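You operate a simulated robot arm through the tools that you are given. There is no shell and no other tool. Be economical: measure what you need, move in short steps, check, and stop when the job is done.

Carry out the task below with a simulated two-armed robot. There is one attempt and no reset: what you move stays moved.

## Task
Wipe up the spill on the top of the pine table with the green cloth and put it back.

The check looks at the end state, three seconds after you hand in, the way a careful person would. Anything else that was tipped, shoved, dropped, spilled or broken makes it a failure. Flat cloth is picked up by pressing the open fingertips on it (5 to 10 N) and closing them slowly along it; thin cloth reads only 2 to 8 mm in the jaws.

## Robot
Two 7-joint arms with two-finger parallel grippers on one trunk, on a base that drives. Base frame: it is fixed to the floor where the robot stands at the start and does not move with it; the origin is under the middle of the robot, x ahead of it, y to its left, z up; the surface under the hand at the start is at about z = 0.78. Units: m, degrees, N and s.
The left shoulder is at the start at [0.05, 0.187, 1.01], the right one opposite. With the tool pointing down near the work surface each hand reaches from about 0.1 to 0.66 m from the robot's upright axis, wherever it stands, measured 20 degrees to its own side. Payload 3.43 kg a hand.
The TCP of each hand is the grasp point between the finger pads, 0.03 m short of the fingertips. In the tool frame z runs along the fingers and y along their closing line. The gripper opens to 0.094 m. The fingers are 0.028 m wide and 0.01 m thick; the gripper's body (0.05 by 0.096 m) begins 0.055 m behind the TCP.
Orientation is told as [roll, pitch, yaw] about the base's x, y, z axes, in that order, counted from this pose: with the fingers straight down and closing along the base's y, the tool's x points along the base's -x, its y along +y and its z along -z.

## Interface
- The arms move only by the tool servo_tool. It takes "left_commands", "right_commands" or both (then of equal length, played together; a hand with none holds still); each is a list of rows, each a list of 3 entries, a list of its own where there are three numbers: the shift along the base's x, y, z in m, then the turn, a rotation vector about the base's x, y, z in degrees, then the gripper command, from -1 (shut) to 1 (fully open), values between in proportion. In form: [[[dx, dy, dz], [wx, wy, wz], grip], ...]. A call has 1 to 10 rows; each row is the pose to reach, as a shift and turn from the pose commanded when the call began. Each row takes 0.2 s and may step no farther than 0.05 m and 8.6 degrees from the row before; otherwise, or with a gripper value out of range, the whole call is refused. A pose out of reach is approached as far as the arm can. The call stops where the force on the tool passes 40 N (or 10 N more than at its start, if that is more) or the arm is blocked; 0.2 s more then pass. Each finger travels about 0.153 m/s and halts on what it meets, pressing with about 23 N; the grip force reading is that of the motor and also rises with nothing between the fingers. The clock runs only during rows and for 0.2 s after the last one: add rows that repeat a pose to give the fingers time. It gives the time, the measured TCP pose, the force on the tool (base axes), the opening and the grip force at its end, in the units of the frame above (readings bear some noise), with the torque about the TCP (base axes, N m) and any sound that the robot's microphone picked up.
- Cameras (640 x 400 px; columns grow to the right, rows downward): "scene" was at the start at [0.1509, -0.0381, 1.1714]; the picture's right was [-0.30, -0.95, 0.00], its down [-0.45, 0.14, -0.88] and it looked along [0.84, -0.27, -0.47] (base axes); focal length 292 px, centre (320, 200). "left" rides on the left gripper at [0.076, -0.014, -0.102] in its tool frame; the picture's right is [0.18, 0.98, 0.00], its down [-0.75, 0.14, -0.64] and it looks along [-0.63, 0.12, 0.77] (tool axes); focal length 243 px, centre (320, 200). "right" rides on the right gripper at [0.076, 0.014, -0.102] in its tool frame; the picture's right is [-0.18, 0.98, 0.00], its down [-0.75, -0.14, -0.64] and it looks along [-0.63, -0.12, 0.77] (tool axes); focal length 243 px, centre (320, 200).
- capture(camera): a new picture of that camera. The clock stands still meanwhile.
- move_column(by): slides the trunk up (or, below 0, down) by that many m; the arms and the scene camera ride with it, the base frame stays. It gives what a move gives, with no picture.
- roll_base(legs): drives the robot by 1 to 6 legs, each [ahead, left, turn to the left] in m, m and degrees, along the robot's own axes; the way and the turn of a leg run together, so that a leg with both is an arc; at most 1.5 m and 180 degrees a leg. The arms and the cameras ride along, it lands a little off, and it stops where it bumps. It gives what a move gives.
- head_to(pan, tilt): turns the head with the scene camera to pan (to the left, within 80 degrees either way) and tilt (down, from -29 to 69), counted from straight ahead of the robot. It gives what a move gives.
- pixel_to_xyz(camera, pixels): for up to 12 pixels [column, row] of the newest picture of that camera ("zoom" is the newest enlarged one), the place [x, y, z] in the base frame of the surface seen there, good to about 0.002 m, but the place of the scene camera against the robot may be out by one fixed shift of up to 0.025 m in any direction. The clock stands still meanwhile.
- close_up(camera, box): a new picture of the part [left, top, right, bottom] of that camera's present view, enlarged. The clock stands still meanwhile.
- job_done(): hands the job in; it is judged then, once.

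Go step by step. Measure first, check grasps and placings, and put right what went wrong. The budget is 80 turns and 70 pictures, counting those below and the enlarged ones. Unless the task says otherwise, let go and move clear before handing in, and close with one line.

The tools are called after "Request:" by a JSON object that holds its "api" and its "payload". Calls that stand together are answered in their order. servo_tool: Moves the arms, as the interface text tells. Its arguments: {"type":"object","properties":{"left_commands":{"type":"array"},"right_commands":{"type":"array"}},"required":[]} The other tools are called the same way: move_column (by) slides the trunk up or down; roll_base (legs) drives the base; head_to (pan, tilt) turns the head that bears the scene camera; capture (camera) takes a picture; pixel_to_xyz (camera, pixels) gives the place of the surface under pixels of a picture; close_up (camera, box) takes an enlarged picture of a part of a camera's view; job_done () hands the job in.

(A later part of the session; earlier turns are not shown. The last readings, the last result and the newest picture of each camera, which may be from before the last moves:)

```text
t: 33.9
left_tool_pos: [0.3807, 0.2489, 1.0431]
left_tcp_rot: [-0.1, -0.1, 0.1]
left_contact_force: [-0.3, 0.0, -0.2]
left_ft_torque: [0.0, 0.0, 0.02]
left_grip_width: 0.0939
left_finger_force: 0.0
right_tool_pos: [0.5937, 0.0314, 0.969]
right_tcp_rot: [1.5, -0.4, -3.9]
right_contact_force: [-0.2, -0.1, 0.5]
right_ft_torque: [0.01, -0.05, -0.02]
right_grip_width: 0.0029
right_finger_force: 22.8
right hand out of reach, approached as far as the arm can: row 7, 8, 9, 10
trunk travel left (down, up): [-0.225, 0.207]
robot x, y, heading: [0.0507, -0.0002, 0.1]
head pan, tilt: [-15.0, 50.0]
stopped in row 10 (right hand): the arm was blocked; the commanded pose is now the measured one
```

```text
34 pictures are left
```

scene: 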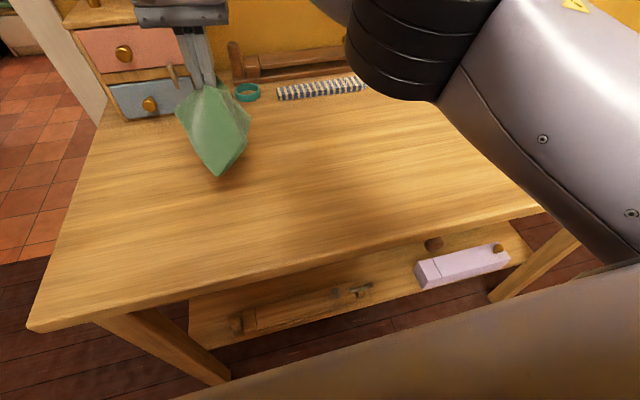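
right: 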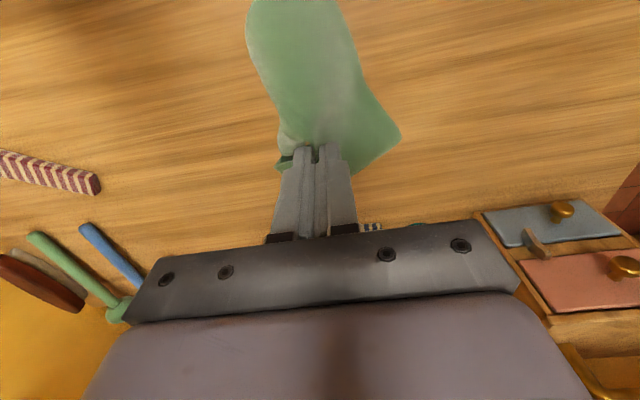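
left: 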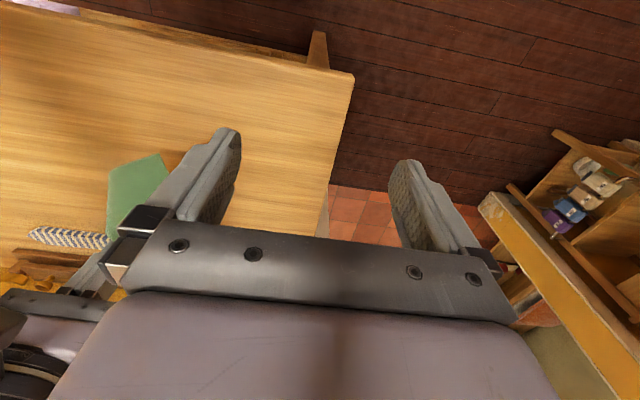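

The right arm's reach ends at y≈0.03 here. I'll lay the cloth while moving -y from here, then use the left hand to pull it back to +y and straighten it.

Request:
{"api": "servo_tool", "payload": {"right_commands": [[[0, -0.01, -0.015], [-0.5, 0, 1], -1], [[-0.002, -0.02, -0.03], [-1, 0, 2], -1], [[-0.004, -0.03, -0.05], [-1.5, 0, 3], -1], [[-0.006, -0.045, -0.07], [-1.5, 0, 3.9], -1], [[-0.006, -0.06, -0.09], [-1.5, 0, 3.9], -1], [[-0.006, -0.075, -0.11], [-1.5, 0, 3.9], -1], [[-0.006, -0.09, -0.13], [-1.5, 0, 3.9], -1], [[-0.006, -0.105, -0.145], [-1.5, 0, 3.9], -1], [[-0.006, -0.12, -0.152], [-1.5, 0, 3.9], -1]]}}

Request:
{"api": "capture", "payload": {"camera": "scene"}}

Request:
{"api": "capture", "payload": {"camera": "right"}}

```text
t: 35.9
left_tool_pos: [0.3796, 0.2486, 1.0435]
left_tcp_rot: [0.0, -0.1, 0.0]
left_contact_force: [1.1, -0.1, 0.3]
left_ft_torque: [-0.01, 0.0, 0.03]
left_grip_width: 0.094
left_finger_force: 0.1
right_tool_pos: [0.5869, -0.0857, 0.8164]
right_tcp_rot: [-0.1, -0.6, 0.3]
right_contact_force: [0.4, 1.1, 2.1]
right_ft_torque: [0.03, 0.04, 0.02]
right_grip_width: 0.0032
right_finger_force: 23.0
trunk travel left (down, up): [-0.225, 0.207]
robot x, y, heading: [0.0513, -0.0018, 0.1]
head pan, tilt: [-15.0, 50.0]
```

```text
33 pictures are left
```

scene: 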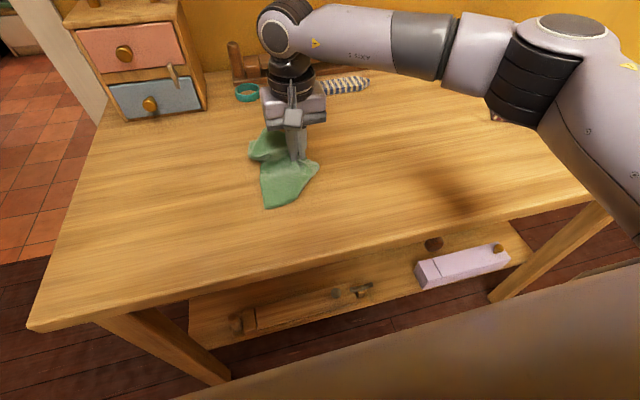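

```text
32 pictures are left
```

right: 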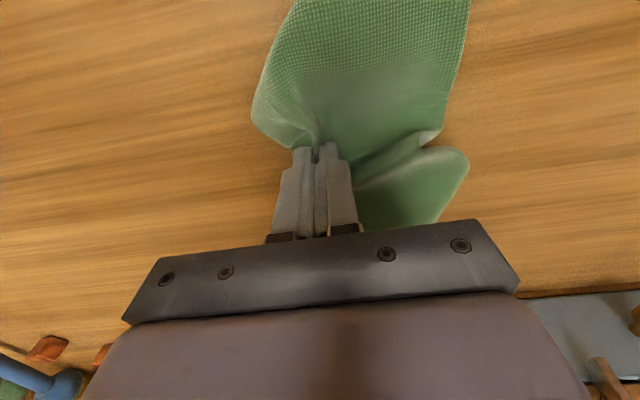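

The cloth is down, trailing to +y. I open the right hand, lift off, and retract so I can see.

Request:
{"api": "servo_tool", "payload": {"right_commands": [[[0, 0, 0], [0, 0, 0], -0.6], [[0, 0, 0], [0, 0, 0], -0.3], [[0, 0, 0], [0, 0, 0], -0.3], [[0, 0, 0.02], [0, 0, 0], -0.3], [[0, 0, 0.05], [0, 0, 0], -0.3], [[0, -0.01, 0.09], [0, 0, 0], -0.3], [[-0.02, -0.04, 0.12], [0, 0, 0], -0.3], [[-0.04, -0.08, 0.14], [0, 0, 0], -0.3], [[-0.06, -0.12, 0.15], [0, 0, 0], -0.3], [[-0.08, -0.16, 0.16], [0, 0, 0], -0.3]]}}

Request:
{"api": "servo_tool", "payload": {"right_commands": [[[-0.02, -0.03, 0.0], [0, 0, 0], -0.1], [[-0.05, -0.06, 0.01], [0, 0, 0], -0.1], [[-0.08, -0.09, 0.02], [0, 0, 0], -0.1], [[-0.11, -0.12, 0.02], [0, 0, 0], -0.1], [[-0.11, -0.12, 0.02], [0, 0, 0], -0.1]]}}

Request:
{"api": "capture", "payload": {"camera": "scene"}}

Request:
{"api": "close_up", "payload": {"camera": "scene", "box": [180, 90, 380, 215]}}

```text
t: 38.0
left_tool_pos: [0.3803, 0.2479, 1.0443]
left_tcp_rot: [0.0, -0.1, 0.2]
left_contact_force: [0.4, 0.3, 0.5]
left_ft_torque: [-0.06, -0.01, -0.01]
left_grip_width: 0.0937
left_finger_force: 0.0
right_tool_pos: [0.5069, -0.2461, 0.9755]
right_tcp_rot: [-0.1, -0.4, 0.3]
right_contact_force: [-0.1, 0.3, 0.8]
right_ft_torque: [0.03, -0.01, 0.0]
right_grip_width: 0.0328
right_finger_force: 0.1
trunk travel left (down, up): [-0.225, 0.207]
robot x, y, heading: [0.0522, -0.0016, -0.3]
head pan, tilt: [-15.0, 50.0]
```

```text
t: 39.2
left_tool_pos: [0.3809, 0.2484, 1.0426]
left_tcp_rot: [-0.1, 0.0, 0.0]
left_contact_force: [0.2, 0.4, -0.1]
left_ft_torque: [0.02, 0.01, -0.01]
left_grip_width: 0.0941
left_finger_force: 0.1
right_tool_pos: [0.3973, -0.366, 0.9964]
right_tcp_rot: [-0.1, -0.5, 0.3]
right_contact_force: [0.5, 0.5, 0.1]
right_ft_torque: [0.01, 0.0, 0.01]
right_grip_width: 0.0423
right_finger_force: 0.0
trunk travel left (down, up): [-0.225, 0.207]
robot x, y, heading: [0.0508, -0.0011, -0.1]
head pan, tilt: [-15.0, 50.0]
```

```text
31 pictures are left
```

scene: 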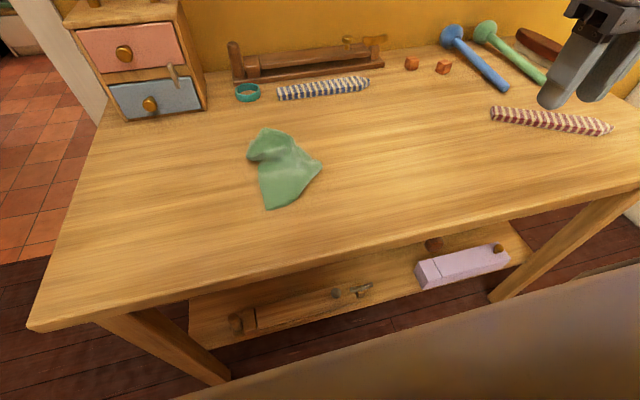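

```text
3.20 times, centred on (280, 152) of scene
```

zoom: 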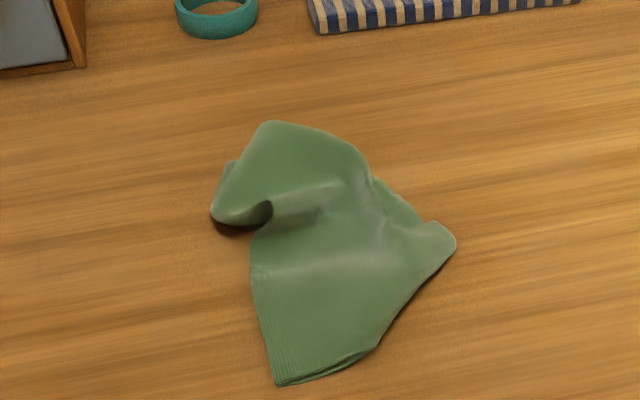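

The cloth is somewhat crumpled and about 8 cm off in y. I'll measure its features to plan straightening pulls.

Request:
{"api": "pixel_to_xyz", "payload": {"camera": "zoom", "pixels": [[278, 385], [370, 350], [455, 240], [270, 122], [213, 215], [232, 165], [350, 150], [255, 270], [330, 200], [320, 300], [240, 190]]}}

```text
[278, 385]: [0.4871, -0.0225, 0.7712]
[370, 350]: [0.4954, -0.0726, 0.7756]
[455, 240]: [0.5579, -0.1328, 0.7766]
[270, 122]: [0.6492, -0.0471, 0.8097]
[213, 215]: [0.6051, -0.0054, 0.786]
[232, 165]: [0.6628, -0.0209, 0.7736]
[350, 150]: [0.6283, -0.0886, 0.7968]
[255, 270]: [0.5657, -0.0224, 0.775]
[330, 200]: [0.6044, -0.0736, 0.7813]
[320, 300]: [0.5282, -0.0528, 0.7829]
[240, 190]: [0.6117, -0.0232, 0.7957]
```

Near short edge runs from (0.480,-0.01) to (0.551,-0.12). Plan: the left hand pinches the middle of that edge, lifts the cloth so it hangs straight, and lays it far-end first while pulling -x. To gain reach toward x≈0.7, I turn the base 20° to the right first.

Request:
{"api": "roll_base", "payload": {"legs": [[0, 0, -20]]}}

Request:
{"api": "head_to", "payload": {"pan": 15, "tilt": 48}}

Request:
{"api": "capture", "payload": {"camera": "scene"}}

Request:
{"api": "capture", "payload": {"camera": "left"}}

```text
t: 40.7
left_tool_pos: [0.4449, 0.1195, 1.0425]
left_tcp_rot: [0.0, -0.1, -20.2]
left_contact_force: [0.0, 0.4, -0.6]
left_ft_torque: [0.01, 0.01, 0.0]
left_grip_width: 0.0941
left_finger_force: 0.1
right_tool_pos: [0.2495, -0.4626, 0.9948]
right_tcp_rot: [-0.1, -0.4, -20.1]
right_contact_force: [0.2, -0.3, 1.2]
right_ft_torque: [0.05, 0.0, 0.02]
right_grip_width: 0.0424
right_finger_force: 0.0
trunk travel left (down, up): [-0.225, 0.207]
robot x, y, heading: [0.0519, 0.0029, -20.3]
head pan, tilt: [-15.0, 50.0]
```

```text
t: 41.7
left_tool_pos: [0.4453, 0.1191, 1.043]
left_tcp_rot: [0.0, -0.1, -20.3]
left_contact_force: [0.6, 0.4, 0.0]
left_ft_torque: [0.02, 0.0, 0.0]
left_grip_width: 0.0939
left_finger_force: 0.0
right_tool_pos: [0.2498, -0.463, 0.9962]
right_tcp_rot: [-0.2, -0.5, -20.0]
right_contact_force: [0.5, -0.3, 0.5]
right_ft_torque: [0.01, 0.01, -0.04]
right_grip_width: 0.0427
right_finger_force: 0.0
trunk travel left (down, up): [-0.225, 0.207]
robot x, y, heading: [0.0511, 0.0035, -20.2]
head pan, tilt: [15.0, 48.0]
```

```text
29 pictures are left
```

scene: 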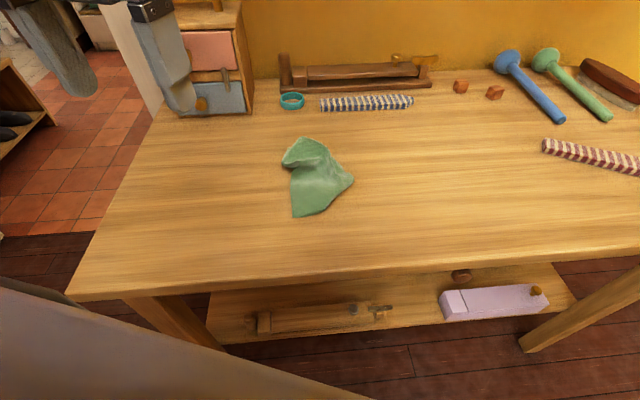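

```text
28 pictures are left
```

left: 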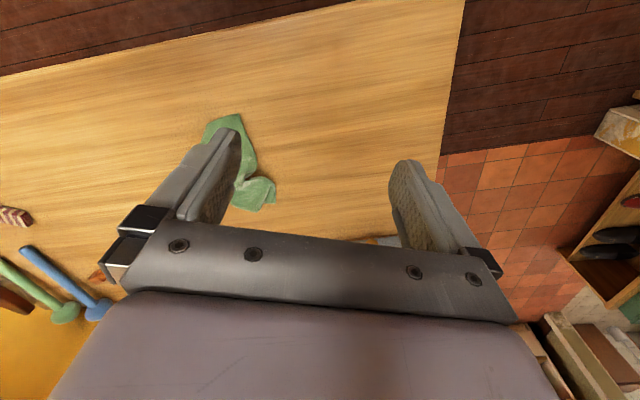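

Moving the left hand over the pick point with the fingers turned along the near edge (yaw ≈ +33°).

Request:
{"api": "servo_tool", "payload": {"left_commands": [[[0.01, -0.02, -0.01], [0, 0, 7], -0.15], [[0.02, -0.045, -0.02], [0, 0, 14], -0.15], [[0.035, -0.07, -0.035], [0, 0, 21], -0.15], [[0.05, -0.095, -0.05], [0, 0, 28], -0.15], [[0.065, -0.12, -0.07], [0, 0, 35], -0.15], [[0.08, -0.145, -0.09], [0, 0, 42], -0.15], [[0.089, -0.165, -0.115], [0, 0, 48], -0.15], [[0.089, -0.172, -0.14], [0, 0, 53], -0.15], [[0.089, -0.172, -0.14], [0, 0, 53], -0.15]]}}

Request:
{"api": "capture", "payload": {"camera": "left"}}

```text
t: 43.7
left_tool_pos: [0.5337, -0.0536, 0.9028]
left_tcp_rot: [0.0, -0.2, 32.8]
left_contact_force: [0.1, 0.4, 0.6]
left_ft_torque: [0.02, 0.0, 0.0]
left_grip_width: 0.0401
left_finger_force: 0.0
right_tool_pos: [0.2497, -0.4636, 0.9963]
right_tcp_rot: [-0.1, -0.4, -20.0]
right_contact_force: [-1.1, 0.4, -1.0]
right_ft_torque: [0.01, -0.02, -0.03]
right_grip_width: 0.0425
right_finger_force: 0.1
trunk travel left (down, up): [-0.225, 0.207]
robot x, y, heading: [0.0501, 0.0001, -20.2]
head pan, tilt: [15.0, 48.0]
```

```text
27 pictures are left
```

left: 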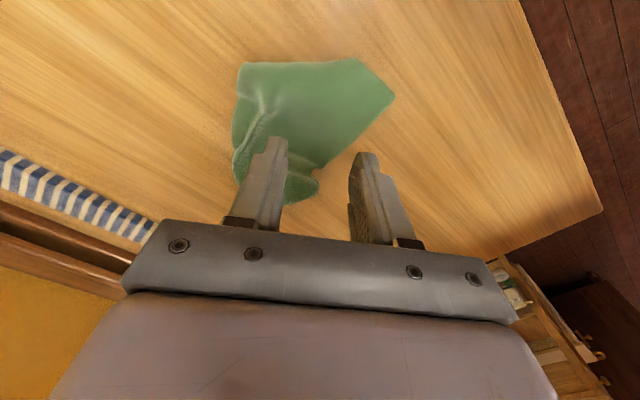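

Request:
{"api": "pixel_to_xyz", "payload": {"camera": "left", "pixels": [[240, 63], [300, 63], [358, 60], [394, 98], [325, 162], [300, 100], [255, 90], [318, 183], [236, 140], [265, 140]]}}

Request:
{"api": "close_up", "payload": {"camera": "left", "box": [190, 30, 430, 210]}}

```text
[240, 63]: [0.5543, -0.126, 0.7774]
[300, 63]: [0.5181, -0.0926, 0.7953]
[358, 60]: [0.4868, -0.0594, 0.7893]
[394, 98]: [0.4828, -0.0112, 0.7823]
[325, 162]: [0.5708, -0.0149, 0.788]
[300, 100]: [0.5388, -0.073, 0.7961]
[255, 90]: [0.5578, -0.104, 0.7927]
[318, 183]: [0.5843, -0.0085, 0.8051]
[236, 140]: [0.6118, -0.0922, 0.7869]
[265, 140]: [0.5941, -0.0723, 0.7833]
```

```text
2.22 times, centred on (310, 120) of left
```

zoom: 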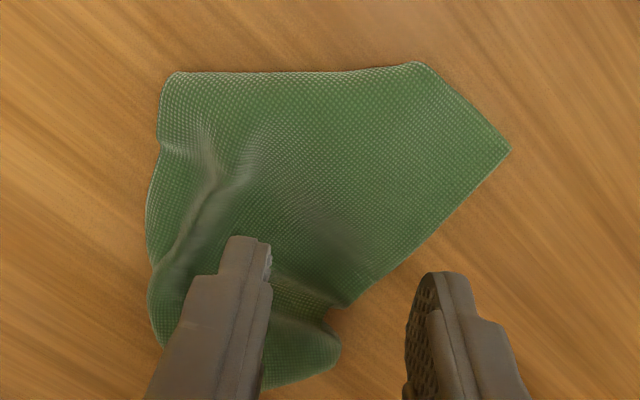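

Closer view shows the near edge still runs along -y from (0.483,-0.011) to about (0.487,-0.06), with the right corner folded under. I'll pinch at (0.515,-0.06) with yaw 0, opening ~3 cm.

Request:
{"api": "servo_tool", "payload": {"left_commands": [[[-0.005, -0.002, -0.01], [0, 0, -8], -0.35], [[-0.01, -0.004, -0.02], [0, 0, -16], -0.35], [[-0.015, -0.006, -0.03], [0, 0, -24], -0.35], [[-0.019, -0.006, -0.045], [0, 0, -32.8], -0.35], [[-0.019, -0.006, -0.06], [0, 0, -32.8], -0.35], [[-0.019, -0.006, -0.07], [0, 0, -32.8], -0.35], [[-0.019, -0.006, -0.077], [0, 0, -32.8], -0.35], [[-0.019, -0.006, -0.082], [0, 0, -32.8], -0.35], [[-0.019, -0.006, -0.086], [0, 0, -32.8], -0.35], [[-0.019, -0.006, -0.088], [0, 0, -32.8], -0.35]]}}

Request:
{"api": "capture", "payload": {"camera": "left"}}

```text
refused: row 4 steps farther than a row can; nothing moved
```

```text
25 pictures are left
```

left: 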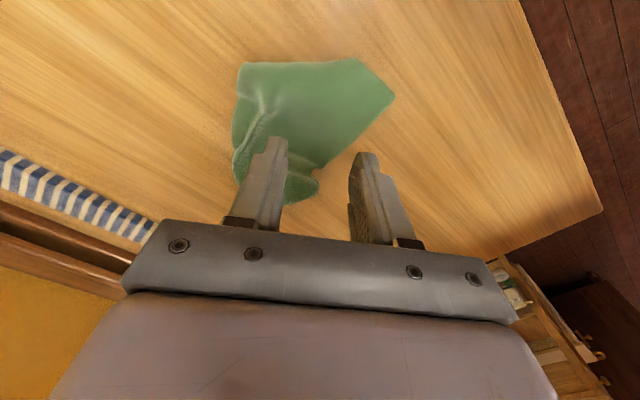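

Refused because a turn step was too large; I repeat it with smaller steps.

Request:
{"api": "servo_tool", "payload": {"left_commands": [[[-0.005, -0.002, -0.01], [0, 0, -8.3], -0.35], [[-0.01, -0.004, -0.02], [0, 0, -16.5], -0.35], [[-0.015, -0.006, -0.03], [0, 0, -24.7], -0.35], [[-0.019, -0.006, -0.045], [0, 0, -32.8], -0.35], [[-0.019, -0.006, -0.06], [0, 0, -32.8], -0.35], [[-0.019, -0.006, -0.07], [0, 0, -32.8], -0.35], [[-0.019, -0.006, -0.077], [0, 0, -32.8], -0.35], [[-0.019, -0.006, -0.082], [0, 0, -32.8], -0.35], [[-0.019, -0.006, -0.086], [0, 0, -32.8], -0.35], [[-0.019, -0.006, -0.088], [0, 0, -32.8], -0.35]]}}

Request:
{"api": "capture", "payload": {"camera": "left"}}

```text
t: 45.9
left_tool_pos: [0.5157, -0.0593, 0.8145]
left_tcp_rot: [0.0, -0.1, 0.1]
left_contact_force: [-0.7, -0.8, 2.0]
left_ft_torque: [-0.01, -0.01, 0.03]
left_grip_width: 0.0306
left_finger_force: 0.2
right_tool_pos: [0.2511, -0.4632, 0.9956]
right_tcp_rot: [-0.1, -0.5, -20.0]
right_contact_force: [0.5, -0.8, -0.9]
right_ft_torque: [-0.01, 0.0, 0.03]
right_grip_width: 0.0424
right_finger_force: 0.0
trunk travel left (down, up): [-0.225, 0.207]
robot x, y, heading: [0.0511, -0.0001, -20.0]
head pan, tilt: [15.0, 48.0]
```

```text
24 pictures are left
```

left: 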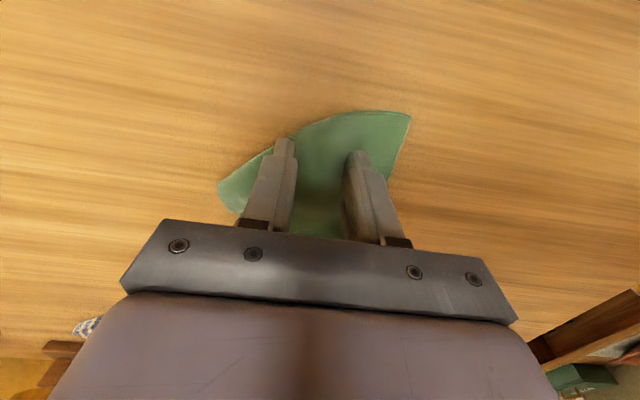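

Fingers straddle the near edge's middle with 2 N contact. Press a little more and close slowly.

Request:
{"api": "servo_tool", "payload": {"left_commands": [[[0, 0, -0.0015], [0, 0, 0], -0.35], [[0, 0, -0.0025], [0, 0, 0], -0.35], [[0, 0, -0.0025], [0, 0, 0], -0.48], [[0, 0, -0.0025], [0, 0, 0], -0.6], [[0, 0, -0.0025], [0, 0, 0], -0.72], [[0, 0, -0.0025], [0, 0, 0], -0.85], [[0, 0, -0.0025], [0, 0, 0], -1], [[0, 0, -0.0025], [0, 0, 0], -1]]}}

Request:
{"api": "servo_tool", "payload": {"left_commands": [[[0, 0, 0.02], [0, 0, 0], -1], [[0, 0, 0.05], [0, 0, 0], -1], [[0.01, 0, 0.08], [0, 0, 0], -1], [[0.02, 0, 0.12], [0, 0, 0], -1], [[0.03, 0, 0.16], [0, 0, 0], -1], [[0.04, 0, 0.2], [0, 0, 0], -1], [[0.04, 0, 0.23], [0, 0, 0], -1], [[0.04, 0, 0.23], [0, 0, 0], -1]]}}

Request:
{"api": "capture", "payload": {"camera": "scene"}}

```text
t: 47.7
left_tool_pos: [0.5154, -0.0594, 0.8142]
left_tcp_rot: [-0.1, -0.2, 0.0]
left_contact_force: [1.7, -1.1, 19.3]
left_ft_torque: [-0.06, -0.14, 0.02]
left_grip_width: 0.0073
left_finger_force: 22.3
right_tool_pos: [0.2483, -0.4647, 0.9966]
right_tcp_rot: [-0.1, -0.5, -20.1]
right_contact_force: [0.3, -0.3, -1.0]
right_ft_torque: [-0.02, 0.0, 0.01]
right_grip_width: 0.0421
right_finger_force: 0.0
trunk travel left (down, up): [-0.225, 0.207]
robot x, y, heading: [0.0494, -0.0025, -20.3]
head pan, tilt: [15.0, 48.0]
```

```text
t: 49.5
left_tool_pos: [0.5578, -0.0571, 1.0416]
left_tcp_rot: [0.0, 0.0, 0.0]
left_contact_force: [0.3, -0.2, -0.7]
left_ft_torque: [0.01, 0.01, -0.01]
left_grip_width: 0.0067
left_finger_force: 22.8
right_tool_pos: [0.2499, -0.4618, 0.9973]
right_tcp_rot: [-0.1, -0.4, -20.0]
right_contact_force: [0.8, -0.4, -0.3]
right_ft_torque: [0.0, 0.01, 0.02]
right_grip_width: 0.0422
right_finger_force: 0.0
trunk travel left (down, up): [-0.225, 0.207]
robot x, y, heading: [0.0496, -0.0024, -20.4]
head pan, tilt: [15.0, 48.0]
```

```text
23 pictures are left
```

scene: 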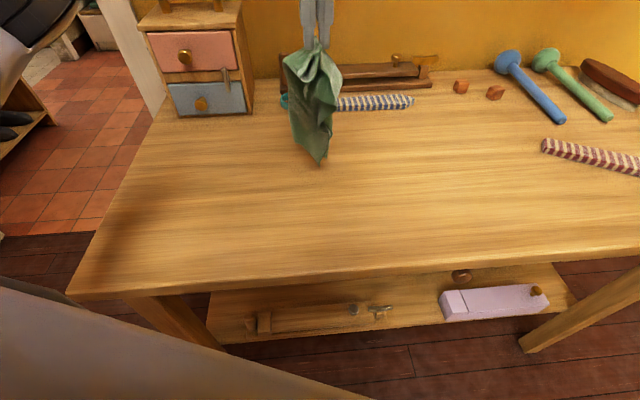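

The cloth hangs (6.7 mm, two layers). I move it above the far side of its home at (0.69, 0.045), keeping height.

Request:
{"api": "servo_tool", "payload": {"left_commands": [[[0.015, 0.015, 0.0], [0, 0, 0], -1], [[0.03, 0.03, 0.0], [0, 0, 0], -1], [[0.045, 0.045, 0.0], [0, 0, 0], -1], [[0.06, 0.06, 0], [0, 0, 0], -1], [[0.08, 0.075, 0], [0, 0, 0], -1], [[0.1, 0.09, 0], [0, 0, 0], -1], [[0.115, 0.1, 0], [0, 0, 0], -1], [[0.13, 0.102, 0], [0, 0, 0], -1], [[0.13, 0.102, 0], [0, 0, 0], -1], [[0.13, 0.102, 0], [0, 0, 0], -1]]}}

Request:
{"api": "capture", "payload": {"camera": "scene"}}

Request:
{"api": "close_up", "payload": {"camera": "scene", "box": [190, 40, 430, 190]}}

Request:
{"api": "pixel_to_xyz", "payload": {"camera": "scene", "pixels": [[291, 106], [330, 110], [291, 95]]}}

```text
t: 51.7
left_tool_pos: [0.6848, 0.0435, 1.0409]
left_tcp_rot: [0.0, -0.2, 0.0]
left_contact_force: [0.4, -0.3, -1.1]
left_ft_torque: [0.04, 0.01, 0.01]
left_grip_width: 0.0065
left_finger_force: 22.5
right_tool_pos: [0.251, -0.4637, 0.9963]
right_tcp_rot: [0.0, -0.2, -20.1]
right_contact_force: [0.3, -1.3, 0.2]
right_ft_torque: [0.0, 0.0, -0.02]
right_grip_width: 0.0424
right_finger_force: 0.0
trunk travel left (down, up): [-0.225, 0.207]
robot x, y, heading: [0.0506, 0.0027, -20.4]
head pan, tilt: [15.0, 48.0]
```

```text
22 pictures are left
```

scene: 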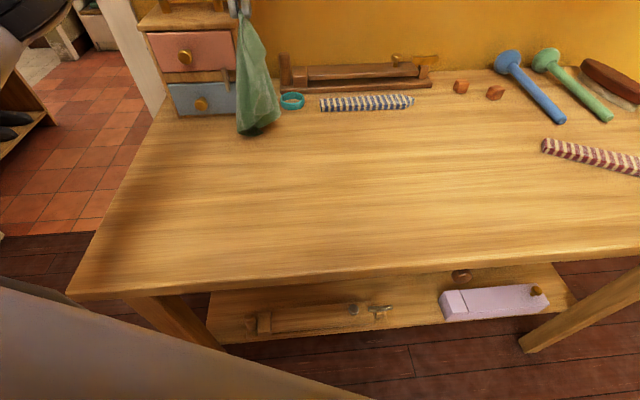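

```text
2.67 times, centred on (310, 115) of scene
```

zoom: 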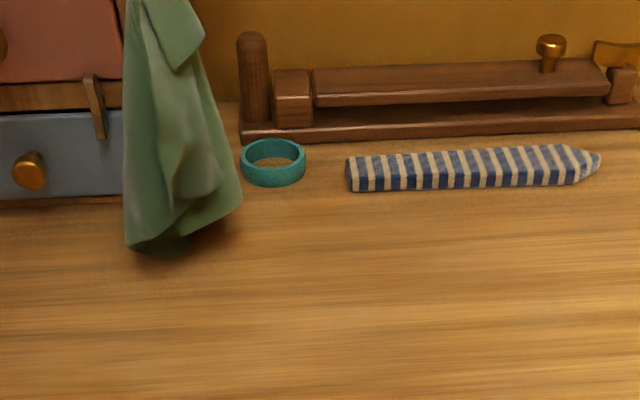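

```text
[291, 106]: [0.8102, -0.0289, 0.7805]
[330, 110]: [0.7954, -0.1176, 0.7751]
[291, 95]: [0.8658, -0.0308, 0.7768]
```

The cloth hangs full length, its lower end just above the table. Now I lower it far-end first and sweep toward -x to lay it flat, ending with the grip at x≈0.505.

Request:
{"api": "servo_tool", "payload": {"left_commands": [[[0.012, -0.003, -0.015], [0, 0, 0], -1], [[0.01, -0.004, -0.035], [0, 0, 0], -1], [[-0.01, -0.004, -0.055], [0, 0, 0], -1], [[-0.035, -0.004, -0.075], [0, 0, 0], -1], [[-0.06, -0.004, -0.1], [0, 0, 0], -1], [[-0.09, -0.004, -0.13], [0, 0, 0], -1], [[-0.12, -0.004, -0.16], [0, 0, 0], -1], [[-0.145, -0.004, -0.19], [0, 0, 0], -1], [[-0.165, -0.004, -0.213], [0, 0, 0], -1], [[-0.178, -0.004, -0.224], [0, 0, 0], -1]]}}

Request:
{"api": "capture", "payload": {"camera": "scene"}}

Request:
{"api": "capture", "payload": {"camera": "left"}}

```text
t: 53.9
left_tool_pos: [0.5058, 0.0374, 0.8188]
left_tcp_rot: [-0.1, -0.1, 0.1]
left_contact_force: [-0.2, -0.3, 0.6]
left_ft_torque: [0.04, -0.03, -0.01]
left_grip_width: 0.0068
left_finger_force: 23.6
right_tool_pos: [0.2493, -0.4628, 0.9961]
right_tcp_rot: [0.0, -0.5, -20.1]
right_contact_force: [0.4, 0.6, 0.1]
right_ft_torque: [-0.01, -0.02, -0.01]
right_grip_width: 0.0422
right_finger_force: 0.1
trunk travel left (down, up): [-0.225, 0.207]
robot x, y, heading: [0.0503, -0.0003, -20.4]
head pan, tilt: [15.0, 48.0]
```

```text
20 pictures are left
```

scene: 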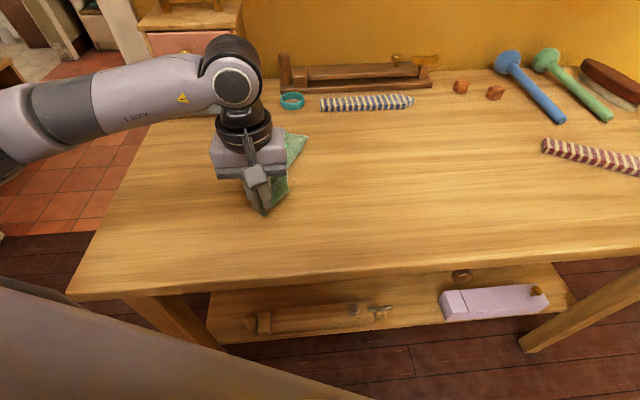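

```text
19 pictures are left
```

left: 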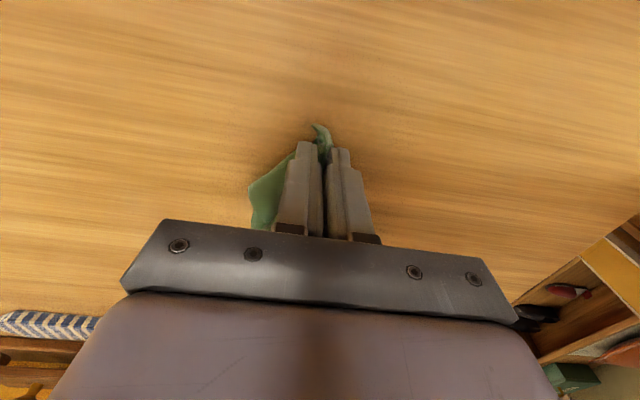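

Laid down; now I release, lift and retract the left arm to view.

Request:
{"api": "servo_tool", "payload": {"left_commands": [[[0, 0, -0.003], [0, 0, 0], -0.9], [[0, 0, -0.003], [0, 0, 0], -0.5], [[0, 0, -0.003], [0, 0, 0], -0.3], [[0, 0, 0.015], [0, 0, 0], -0.3], [[0, 0, 0.05], [0, 0, 0], -0.3], [[-0.01, 0.01, 0.09], [0, 0, 0], -0.3], [[-0.02, 0.04, 0.13], [0, 0, 0], -0.3], [[-0.03, 0.08, 0.16], [0, 0, 0], -0.3], [[-0.04, 0.12, 0.19], [0, 0, 0], -0.3], [[-0.05, 0.16, 0.2], [0, 0, 0], -0.3]]}}

Request:
{"api": "capture", "payload": {"camera": "scene"}}

Request:
{"api": "close_up", "payload": {"camera": "scene", "box": [190, 100, 370, 220]}}

```text
refused: row 7 steps farther than a row can; nothing moved
```

```text
18 pictures are left
```

scene: 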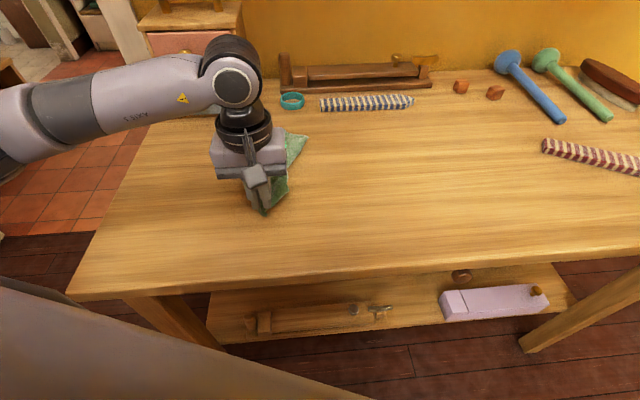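

```text
3.33 times, centred on (280, 160) of scene
```

zoom: 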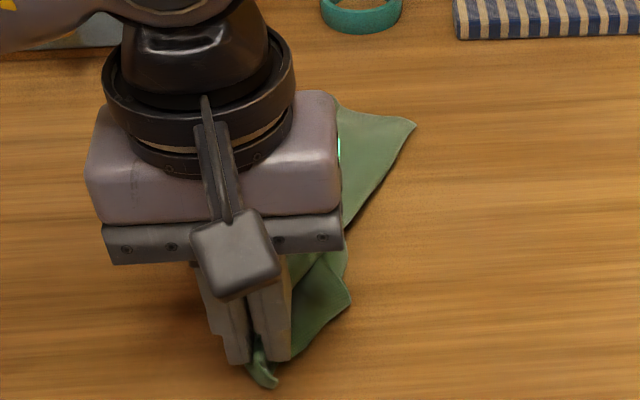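

Row 7 step was slightly too long; repeating with smaller steps.

Request:
{"api": "servo_tool", "payload": {"left_commands": [[[0, 0, -0.003], [0, 0, 0], -0.9], [[0, 0, -0.003], [0, 0, 0], -0.5], [[0, 0, -0.003], [0, 0, 0], -0.3], [[0, 0, 0.015], [0, 0, 0], -0.3], [[0, 0, 0.05], [0, 0, 0], -0.3], [[-0.01, 0.01, 0.09], [0, 0, 0], -0.3], [[-0.02, 0.035, 0.12], [0, 0, 0], -0.3], [[-0.03, 0.07, 0.145], [0, 0, 0], -0.3], [[-0.04, 0.11, 0.165], [0, 0, 0], -0.3], [[-0.05, 0.15, 0.18], [0, 0, 0], -0.3]]}}

Request:
{"api": "close_up", "payload": {"camera": "scene", "box": [190, 95, 370, 215]}}

```text
t: 56.1
left_tool_pos: [0.4572, 0.1884, 0.9989]
left_tcp_rot: [0.1, 0.0, -0.1]
left_contact_force: [0.5, 0.6, 0.3]
left_ft_torque: [-0.01, 0.01, -0.02]
left_grip_width: 0.0329
left_finger_force: 0.1
right_tool_pos: [0.2503, -0.4642, 0.9965]
right_tcp_rot: [-0.1, -0.5, -20.0]
right_contact_force: [-0.2, 0.3, 0.2]
right_ft_torque: [-0.01, 0.01, 0.03]
right_grip_width: 0.0421
right_finger_force: 0.0
trunk travel left (down, up): [-0.225, 0.207]
robot x, y, heading: [0.0497, -0.0004, -20.1]
head pan, tilt: [15.0, 48.0]
```

```text
3.33 times, centred on (280, 155) of scene
```

zoom: 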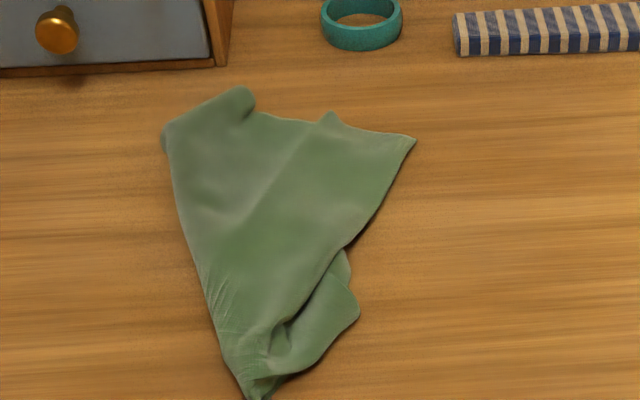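

Much better: the far end is spread and only the near end is still gathered. Measuring the outline.

Request:
{"api": "pixel_to_xyz", "payload": {"camera": "zoom", "pixels": [[165, 140], [245, 92], [413, 138], [340, 245], [357, 312], [280, 372], [255, 396], [207, 290], [240, 380], [300, 200], [285, 340]]}}

Request:
{"api": "close_up", "payload": {"camera": "scene", "box": [230, 165, 320, 225]}}

```text
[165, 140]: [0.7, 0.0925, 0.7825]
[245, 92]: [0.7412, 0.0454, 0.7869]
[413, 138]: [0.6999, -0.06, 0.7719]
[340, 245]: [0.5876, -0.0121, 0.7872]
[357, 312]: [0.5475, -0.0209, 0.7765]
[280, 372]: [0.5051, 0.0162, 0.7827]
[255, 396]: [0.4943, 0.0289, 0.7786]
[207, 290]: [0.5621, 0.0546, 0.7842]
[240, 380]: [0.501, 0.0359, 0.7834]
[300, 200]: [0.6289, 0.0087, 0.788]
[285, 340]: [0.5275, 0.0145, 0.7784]
```

```text
6.67 times, centred on (275, 195) of scene
```

zoom: 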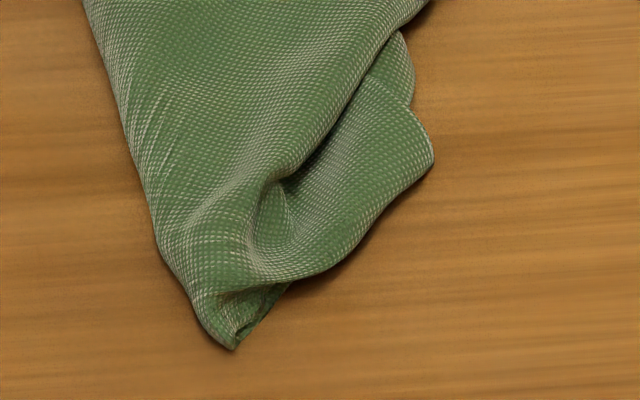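

The cloth covers x≈0.49–0.735, y≈-0.045–0.105 — very near the original footprint. I'll tidy the gathered near corner: pinch the tip at (0.503,0.042) and draw it toward (0.49,0.088).

Request:
{"api": "servo_tool", "payload": {"left_commands": [[[0.01, -0.035, -0.01], [0, 0, 0], -0.05], [[0.02, -0.07, -0.025], [0, 0, 0], -0.05], [[0.03, -0.1, -0.05], [0, 0, 0], -0.05], [[0.04, -0.13, -0.08], [0, 0, 0], -0.05], [[0.046, -0.146, -0.115], [0, 0, 0], -0.05], [[0.046, -0.146, -0.145], [0, 0, 0], -0.05], [[0.046, -0.146, -0.165], [0, 0, 0], -0.05], [[0.046, -0.146, -0.165], [0, 0, 0], -0.05]]}}

Request:
{"api": "capture", "payload": {"camera": "left"}}

```text
t: 57.9
left_tool_pos: [0.5015, 0.0426, 0.833]
left_tcp_rot: [0.0, -0.1, 0.0]
left_contact_force: [0.0, 0.1, 0.5]
left_ft_torque: [0.0, 0.01, 0.0]
left_grip_width: 0.0448
left_finger_force: 0.0
right_tool_pos: [0.2505, -0.4632, 0.9961]
right_tcp_rot: [0.0, -0.5, -19.9]
right_contact_force: [0.1, 0.5, -1.3]
right_ft_torque: [0.02, -0.01, 0.0]
right_grip_width: 0.0424
right_finger_force: 0.1
trunk travel left (down, up): [-0.225, 0.207]
robot x, y, heading: [0.0481, -0.0013, -20.2]
head pan, tilt: [15.0, 48.0]
```

```text
14 pictures are left
```

left: 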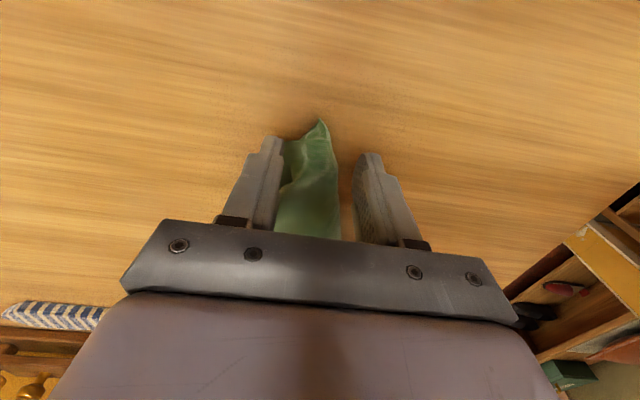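

The tip is between the fingers; I'd rather pinch only its left edge so it opens out: shift +y 9 mm, narrow to 3 cm, and press lightly.

Request:
{"api": "servo_tool", "payload": {"left_commands": [[[0.004, 0.009, 0], [0, 0, 0], -0.35], [[0.004, 0.009, 0], [0, 0, 0], -0.35], [[0.004, 0.009, -0.012], [0, 0, 0], -0.35], [[0.004, 0.009, -0.018], [0, 0, 0], -0.35], [[0.004, 0.009, -0.021], [0, 0, 0], -0.35], [[0.004, 0.009, -0.023], [0, 0, 0], -0.35]]}}

```text
t: 59.3
left_tool_pos: [0.5069, 0.0497, 0.8124]
left_tcp_rot: [-0.2, -0.3, -0.2]
left_contact_force: [-4.9, 0.8, 17.7]
left_ft_torque: [-0.31, 0.2, -0.07]
left_grip_width: 0.0303
left_finger_force: 0.0
right_tool_pos: [0.2484, -0.4626, 0.9973]
right_tcp_rot: [0.0, -0.4, -20.0]
right_contact_force: [0.0, -0.1, -0.3]
right_ft_torque: [-0.01, 0.0, 0.02]
right_grip_width: 0.0421
right_finger_force: 0.1
trunk travel left (down, up): [-0.225, 0.207]
robot x, y, heading: [0.0481, -0.0019, -20.3]
head pan, tilt: [15.0, 48.0]
```

17.7 N is a bit high; I ease 1.5 mm, close slowly and drag toward +y/-x.

Request:
{"api": "servo_tool", "payload": {"left_commands": [[[0, 0, 0.0015], [0, 0, 0], -0.35], [[0, 0, 0.0015], [0, 0, 0], -0.5], [[0, 0, 0.0015], [0, 0, 0], -0.65], [[0, 0, 0.0015], [0, 0, 0], -0.8], [[0, 0, 0.0015], [0, 0, 0], -1], [[0, 0, 0.0015], [0, 0, 0], -1], [[-0.004, 0.012, 0.004], [0, 0, 0], -1], [[-0.008, 0.024, 0.004], [0, 0, 0], -1], [[-0.012, 0.036, 0.004], [0, 0, 0], -1], [[-0.015, 0.04, 0.004], [0, 0, 0], -1]]}}

Request:
{"api": "capture", "payload": {"camera": "left"}}

```text
t: 61.5
left_tool_pos: [0.4915, 0.0935, 0.8141]
left_tcp_rot: [0.0, -0.1, 0.0]
left_contact_force: [0.6, 0.2, 3.6]
left_ft_torque: [-0.07, -0.06, -0.03]
left_grip_width: 0.0028
left_finger_force: 22.7
right_tool_pos: [0.2501, -0.4616, 0.9965]
right_tcp_rot: [-0.2, -0.5, -20.0]
right_contact_force: [0.4, -0.5, 0.0]
right_ft_torque: [0.04, 0.0, 0.01]
right_grip_width: 0.0423
right_finger_force: 0.0
trunk travel left (down, up): [-0.225, 0.207]
robot x, y, heading: [0.0499, 0.0014, -20.5]
head pan, tilt: [15.0, 48.0]
```

```text
13 pictures are left
```

left: 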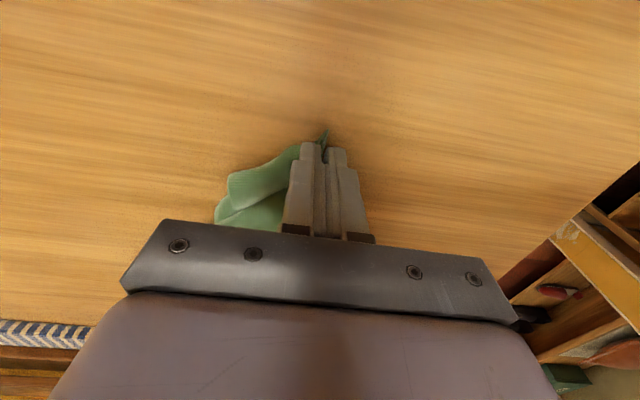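

The corner followed and the near end is opening. Release and lift, then look.

Request:
{"api": "servo_tool", "payload": {"left_commands": [[[0, 0, 0], [0, 0, 0], -0.7], [[0, 0, 0], [0, 0, 0], -0.4], [[0, 0, 0.015], [0, 0, 0], -0.35], [[0, 0, 0.05], [0, 0, 0], -0.35], [[-0.01, 0.02, 0.09], [0, 0, 0], -0.35], [[-0.02, 0.05, 0.12], [0, 0, 0], -0.35], [[-0.03, 0.08, 0.15], [0, 0, 0], -0.35], [[-0.04, 0.1, 0.17], [0, 0, 0], -0.35]]}}

Request:
{"api": "close_up", "payload": {"camera": "scene", "box": [190, 95, 370, 215]}}

Request:
{"api": "pixel_to_xyz", "payload": {"camera": "zoom", "pixels": [[165, 140], [413, 138], [340, 245]]}}

```text
t: 63.3
left_tool_pos: [0.4532, 0.1925, 0.9852]
left_tcp_rot: [-0.1, 0.0, 0.0]
left_contact_force: [0.9, 0.2, 0.2]
left_ft_torque: [-0.02, 0.02, -0.01]
left_grip_width: 0.0307
left_finger_force: 0.0
right_tool_pos: [0.2497, -0.4642, 0.9962]
right_tcp_rot: [-0.1, -0.5, -20.1]
right_contact_force: [0.5, -0.9, 0.7]
right_ft_torque: [-0.04, 0.02, -0.02]
right_grip_width: 0.0424
right_finger_force: 0.0
trunk travel left (down, up): [-0.225, 0.207]
robot x, y, heading: [0.0488, 0.0026, -20.1]
head pan, tilt: [15.0, 48.0]
```

```text
3.33 times, centred on (280, 155) of scene
```

zoom: 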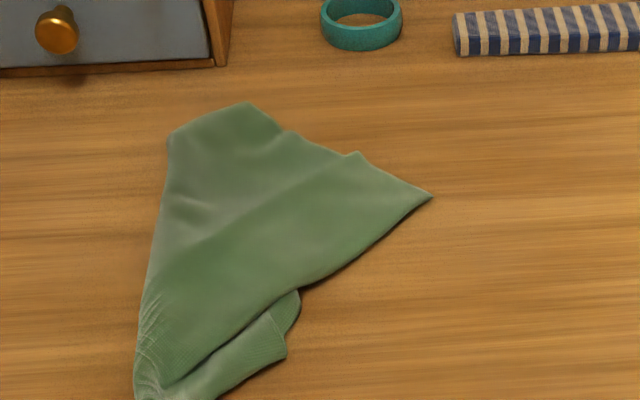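

```text
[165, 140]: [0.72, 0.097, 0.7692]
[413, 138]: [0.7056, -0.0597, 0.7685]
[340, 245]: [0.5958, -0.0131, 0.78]
```

Left edge is straight now. Next: pinch the flap near (275,350) (the near-right corner) and draw it out to about (0.48,-0.02). Measure it.

Request:
{"api": "pixel_to_xyz", "payload": {"camera": "zoom", "pixels": [[285, 357], [265, 345], [295, 300], [240, 375], [180, 385], [430, 196], [250, 105], [168, 140], [138, 370], [270, 320]]}}

Request:
{"api": "close_up", "payload": {"camera": "scene", "box": [210, 160, 318, 232]}}

```text
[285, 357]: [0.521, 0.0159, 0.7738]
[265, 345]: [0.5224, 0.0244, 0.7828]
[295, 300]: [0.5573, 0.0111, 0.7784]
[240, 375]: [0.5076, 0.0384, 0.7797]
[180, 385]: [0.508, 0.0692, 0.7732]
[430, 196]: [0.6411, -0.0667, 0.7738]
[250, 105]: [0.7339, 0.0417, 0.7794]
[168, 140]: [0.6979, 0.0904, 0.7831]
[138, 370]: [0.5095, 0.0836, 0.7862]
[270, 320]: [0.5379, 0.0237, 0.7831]
```

```text
5.56 times, centred on (264, 196) of scene
```

zoom: 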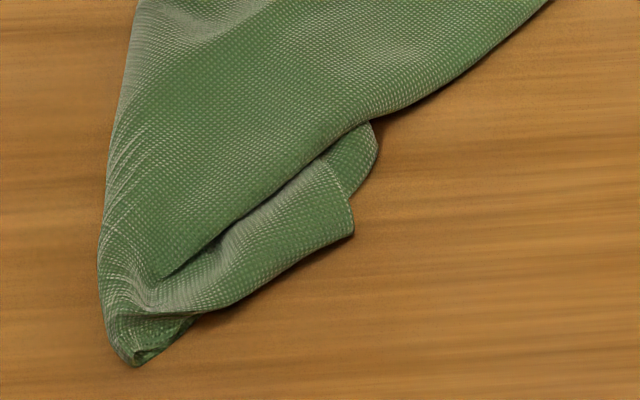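

I'll pinch the flap's end at (0.519,0.030) in the same way.

Request:
{"api": "servo_tool", "payload": {"left_commands": [[[0.012, -0.035, -0.01], [0, 0, 0], -0.35], [[0.025, -0.07, -0.025], [0, 0, 0], -0.35], [[0.04, -0.105, -0.045], [0, 0, 0], -0.35], [[0.055, -0.135, -0.07], [0, 0, 0], -0.35], [[0.066, -0.158, -0.1], [0, 0, 0], -0.35], [[0.066, -0.1625, -0.13], [0, 0, 0], -0.35], [[0.066, -0.1625, -0.155], [0, 0, 0], -0.35], [[0.066, -0.1625, -0.168], [0, 0, 0], -0.35], [[0.066, -0.1625, -0.1705], [0, 0, 0], -0.35], [[0.066, -0.1625, -0.1725], [0, 0, 0], -0.35]]}}

Request:
{"api": "capture", "payload": {"camera": "left"}}

```text
t: 65.5
left_tool_pos: [0.518, 0.0295, 0.8125]
left_tcp_rot: [-0.1, -0.2, 0.0]
left_contact_force: [0.1, -0.4, 11.0]
left_ft_torque: [0.24, -0.08, -0.02]
left_grip_width: 0.03
left_finger_force: 0.0
right_tool_pos: [0.2495, -0.4641, 0.9968]
right_tcp_rot: [-0.1, -0.5, -20.0]
right_contact_force: [-0.5, 0.2, -0.4]
right_ft_torque: [0.01, 0.0, -0.01]
right_grip_width: 0.0427
right_finger_force: 0.1
trunk travel left (down, up): [-0.225, 0.207]
robot x, y, heading: [0.0497, -0.0011, -20.1]
head pan, tilt: [15.0, 48.0]
```

```text
10 pictures are left
```

left: 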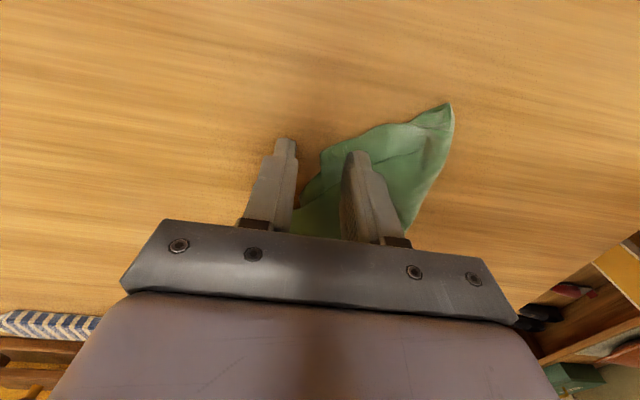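

Left finger presses on the flap at 11 N. Close slowly and draw it out toward -x/-y.

Request:
{"api": "servo_tool", "payload": {"left_commands": [[[0, 0, 0], [0, 0, 0], -0.5], [[0, 0, 0], [0, 0, 0], -0.65], [[0, 0, 0], [0, 0, 0], -0.8], [[0, 0, 0], [0, 0, 0], -1], [[0, 0, 0], [0, 0, 0], -1], [[-0.008, -0.01, 0.004], [0, 0, 0], -1], [[-0.016, -0.02, 0.005], [0, 0, 0], -1], [[-0.024, -0.03, 0.005], [0, 0, 0], -1], [[-0.03, -0.04, 0.005], [0, 0, 0], -1], [[-0.034, -0.048, 0.005], [0, 0, 0], -1]]}}

Request:
{"api": "servo_tool", "payload": {"left_commands": [[[0, 0, -0.002], [0, 0, 0], -0.7], [[0, 0, -0.002], [0, 0, 0], -0.4], [[0, 0, 0.015], [0, 0, 0], -0.35], [[0, 0, 0.05], [0, 0, 0], -0.35], [[-0.01, 0.02, 0.09], [0, 0, 0], -0.35], [[-0.015, 0.05, 0.12], [0, 0, 0], -0.35], [[-0.02, 0.09, 0.14], [0, 0, 0], -0.35], [[-0.025, 0.135, 0.155], [0, 0, 0], -0.35], [[-0.03, 0.175, 0.17], [0, 0, 0], -0.35], [[-0.04, 0.21, 0.18], [0, 0, 0], -0.35]]}}

Request:
{"api": "close_up", "payload": {"camera": "scene", "box": [175, 95, 379, 231]}}

```text
t: 67.7
left_tool_pos: [0.4853, -0.0189, 0.8159]
left_tcp_rot: [-0.1, 0.0, 0.0]
left_contact_force: [0.3, 0.2, -0.2]
left_ft_torque: [0.0, 0.0, 0.01]
left_grip_width: 0.0019
left_finger_force: 23.3
right_tool_pos: [0.2502, -0.4633, 0.9968]
right_tcp_rot: [-0.1, -0.5, -19.9]
right_contact_force: [0.1, -0.7, 0.2]
right_ft_torque: [-0.03, 0.01, -0.04]
right_grip_width: 0.0423
right_finger_force: 0.0
trunk travel left (down, up): [-0.225, 0.207]
robot x, y, heading: [0.0506, 0.0031, -20.0]
head pan, tilt: [15.0, 48.0]
```

```text
t: 69.9
left_tool_pos: [0.446, 0.1928, 0.9976]
left_tcp_rot: [0.0, 0.1, 0.0]
left_contact_force: [0.6, -0.3, 0.1]
left_ft_torque: [-0.02, 0.01, 0.0]
left_grip_width: 0.0305
left_finger_force: 0.0
right_tool_pos: [0.25, -0.4632, 0.9969]
right_tcp_rot: [-0.1, -0.5, -20.0]
right_contact_force: [1.3, -0.3, -0.1]
right_ft_torque: [-0.01, -0.01, 0.0]
right_grip_width: 0.0422
right_finger_force: 0.1
trunk travel left (down, up): [-0.225, 0.207]
robot x, y, heading: [0.0475, 0.0002, -20.5]
head pan, tilt: [15.0, 48.0]
```

```text
2.94 times, centred on (277, 163) of scene
```

zoom: 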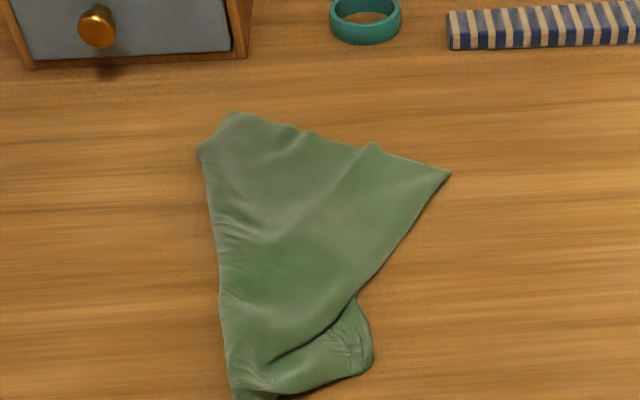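

The cloth is now mostly flat. Measuring its outline against the original (x 0.475–0.722, y -0.021–0.101).

Request:
{"api": "pixel_to_xyz", "payload": {"camera": "zoom", "pixels": [[198, 155], [237, 114], [450, 173], [370, 365], [280, 393], [240, 395], [222, 310], [350, 290], [300, 250], [375, 150]]}}

```text
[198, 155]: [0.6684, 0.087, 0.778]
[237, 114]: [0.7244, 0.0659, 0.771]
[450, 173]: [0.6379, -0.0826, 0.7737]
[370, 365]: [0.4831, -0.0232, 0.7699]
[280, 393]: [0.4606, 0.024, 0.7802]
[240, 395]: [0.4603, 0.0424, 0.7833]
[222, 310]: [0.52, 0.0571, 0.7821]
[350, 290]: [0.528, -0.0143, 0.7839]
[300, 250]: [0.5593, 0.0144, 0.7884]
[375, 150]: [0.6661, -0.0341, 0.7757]
```

The cloth's middle is about 2 cm short in y and slightly rotated. One last nudge: pinch the left edge at x≈0.57 and draw it +y about 2.5 cm.

Request:
{"api": "servo_tool", "payload": {"left_commands": [[[0.03, -0.025, -0.02], [0, 0, 0], -0.35], [[0.06, -0.05, -0.04], [0, 0, 0], -0.35], [[0.09, -0.075, -0.06], [0, 0, 0], -0.35], [[0.115, -0.1, -0.085], [0, 0, 0], -0.35], [[0.124, -0.113, -0.115], [0, 0, 0], -0.35], [[0.124, -0.113, -0.145], [0, 0, 0], -0.35], [[0.124, -0.113, -0.17], [0, 0, 0], -0.35], [[0.124, -0.113, -0.18], [0, 0, 0], -0.35], [[0.124, -0.113, -0.183], [0, 0, 0], -0.35], [[0.124, -0.113, -0.1845], [0, 0, 0], -0.35]]}}

Request:
{"api": "capture", "payload": {"camera": "left"}}

```text
t: 72.1
left_tool_pos: [0.5677, 0.0795, 0.8116]
left_tcp_rot: [-0.1, -0.2, 0.0]
left_contact_force: [0.5, 1.4, 2.4]
left_ft_torque: [-0.02, -0.03, 0.03]
left_grip_width: 0.0304
left_finger_force: 0.0
right_tool_pos: [0.2504, -0.4631, 0.9963]
right_tcp_rot: [-0.1, -0.5, -20.0]
right_contact_force: [0.5, -0.2, -0.3]
right_ft_torque: [0.02, 0.0, -0.03]
right_grip_width: 0.0421
right_finger_force: 0.0
trunk travel left (down, up): [-0.225, 0.207]
robot x, y, heading: [0.0497, 0.0013, -20.5]
head pan, tilt: [15.0, 48.0]
```

```text
8 pictures are left
```

left: 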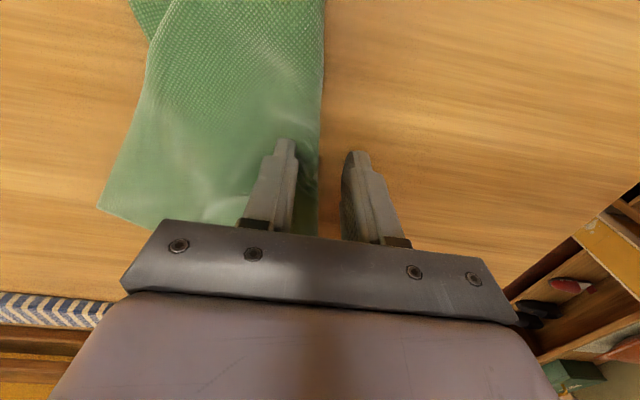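

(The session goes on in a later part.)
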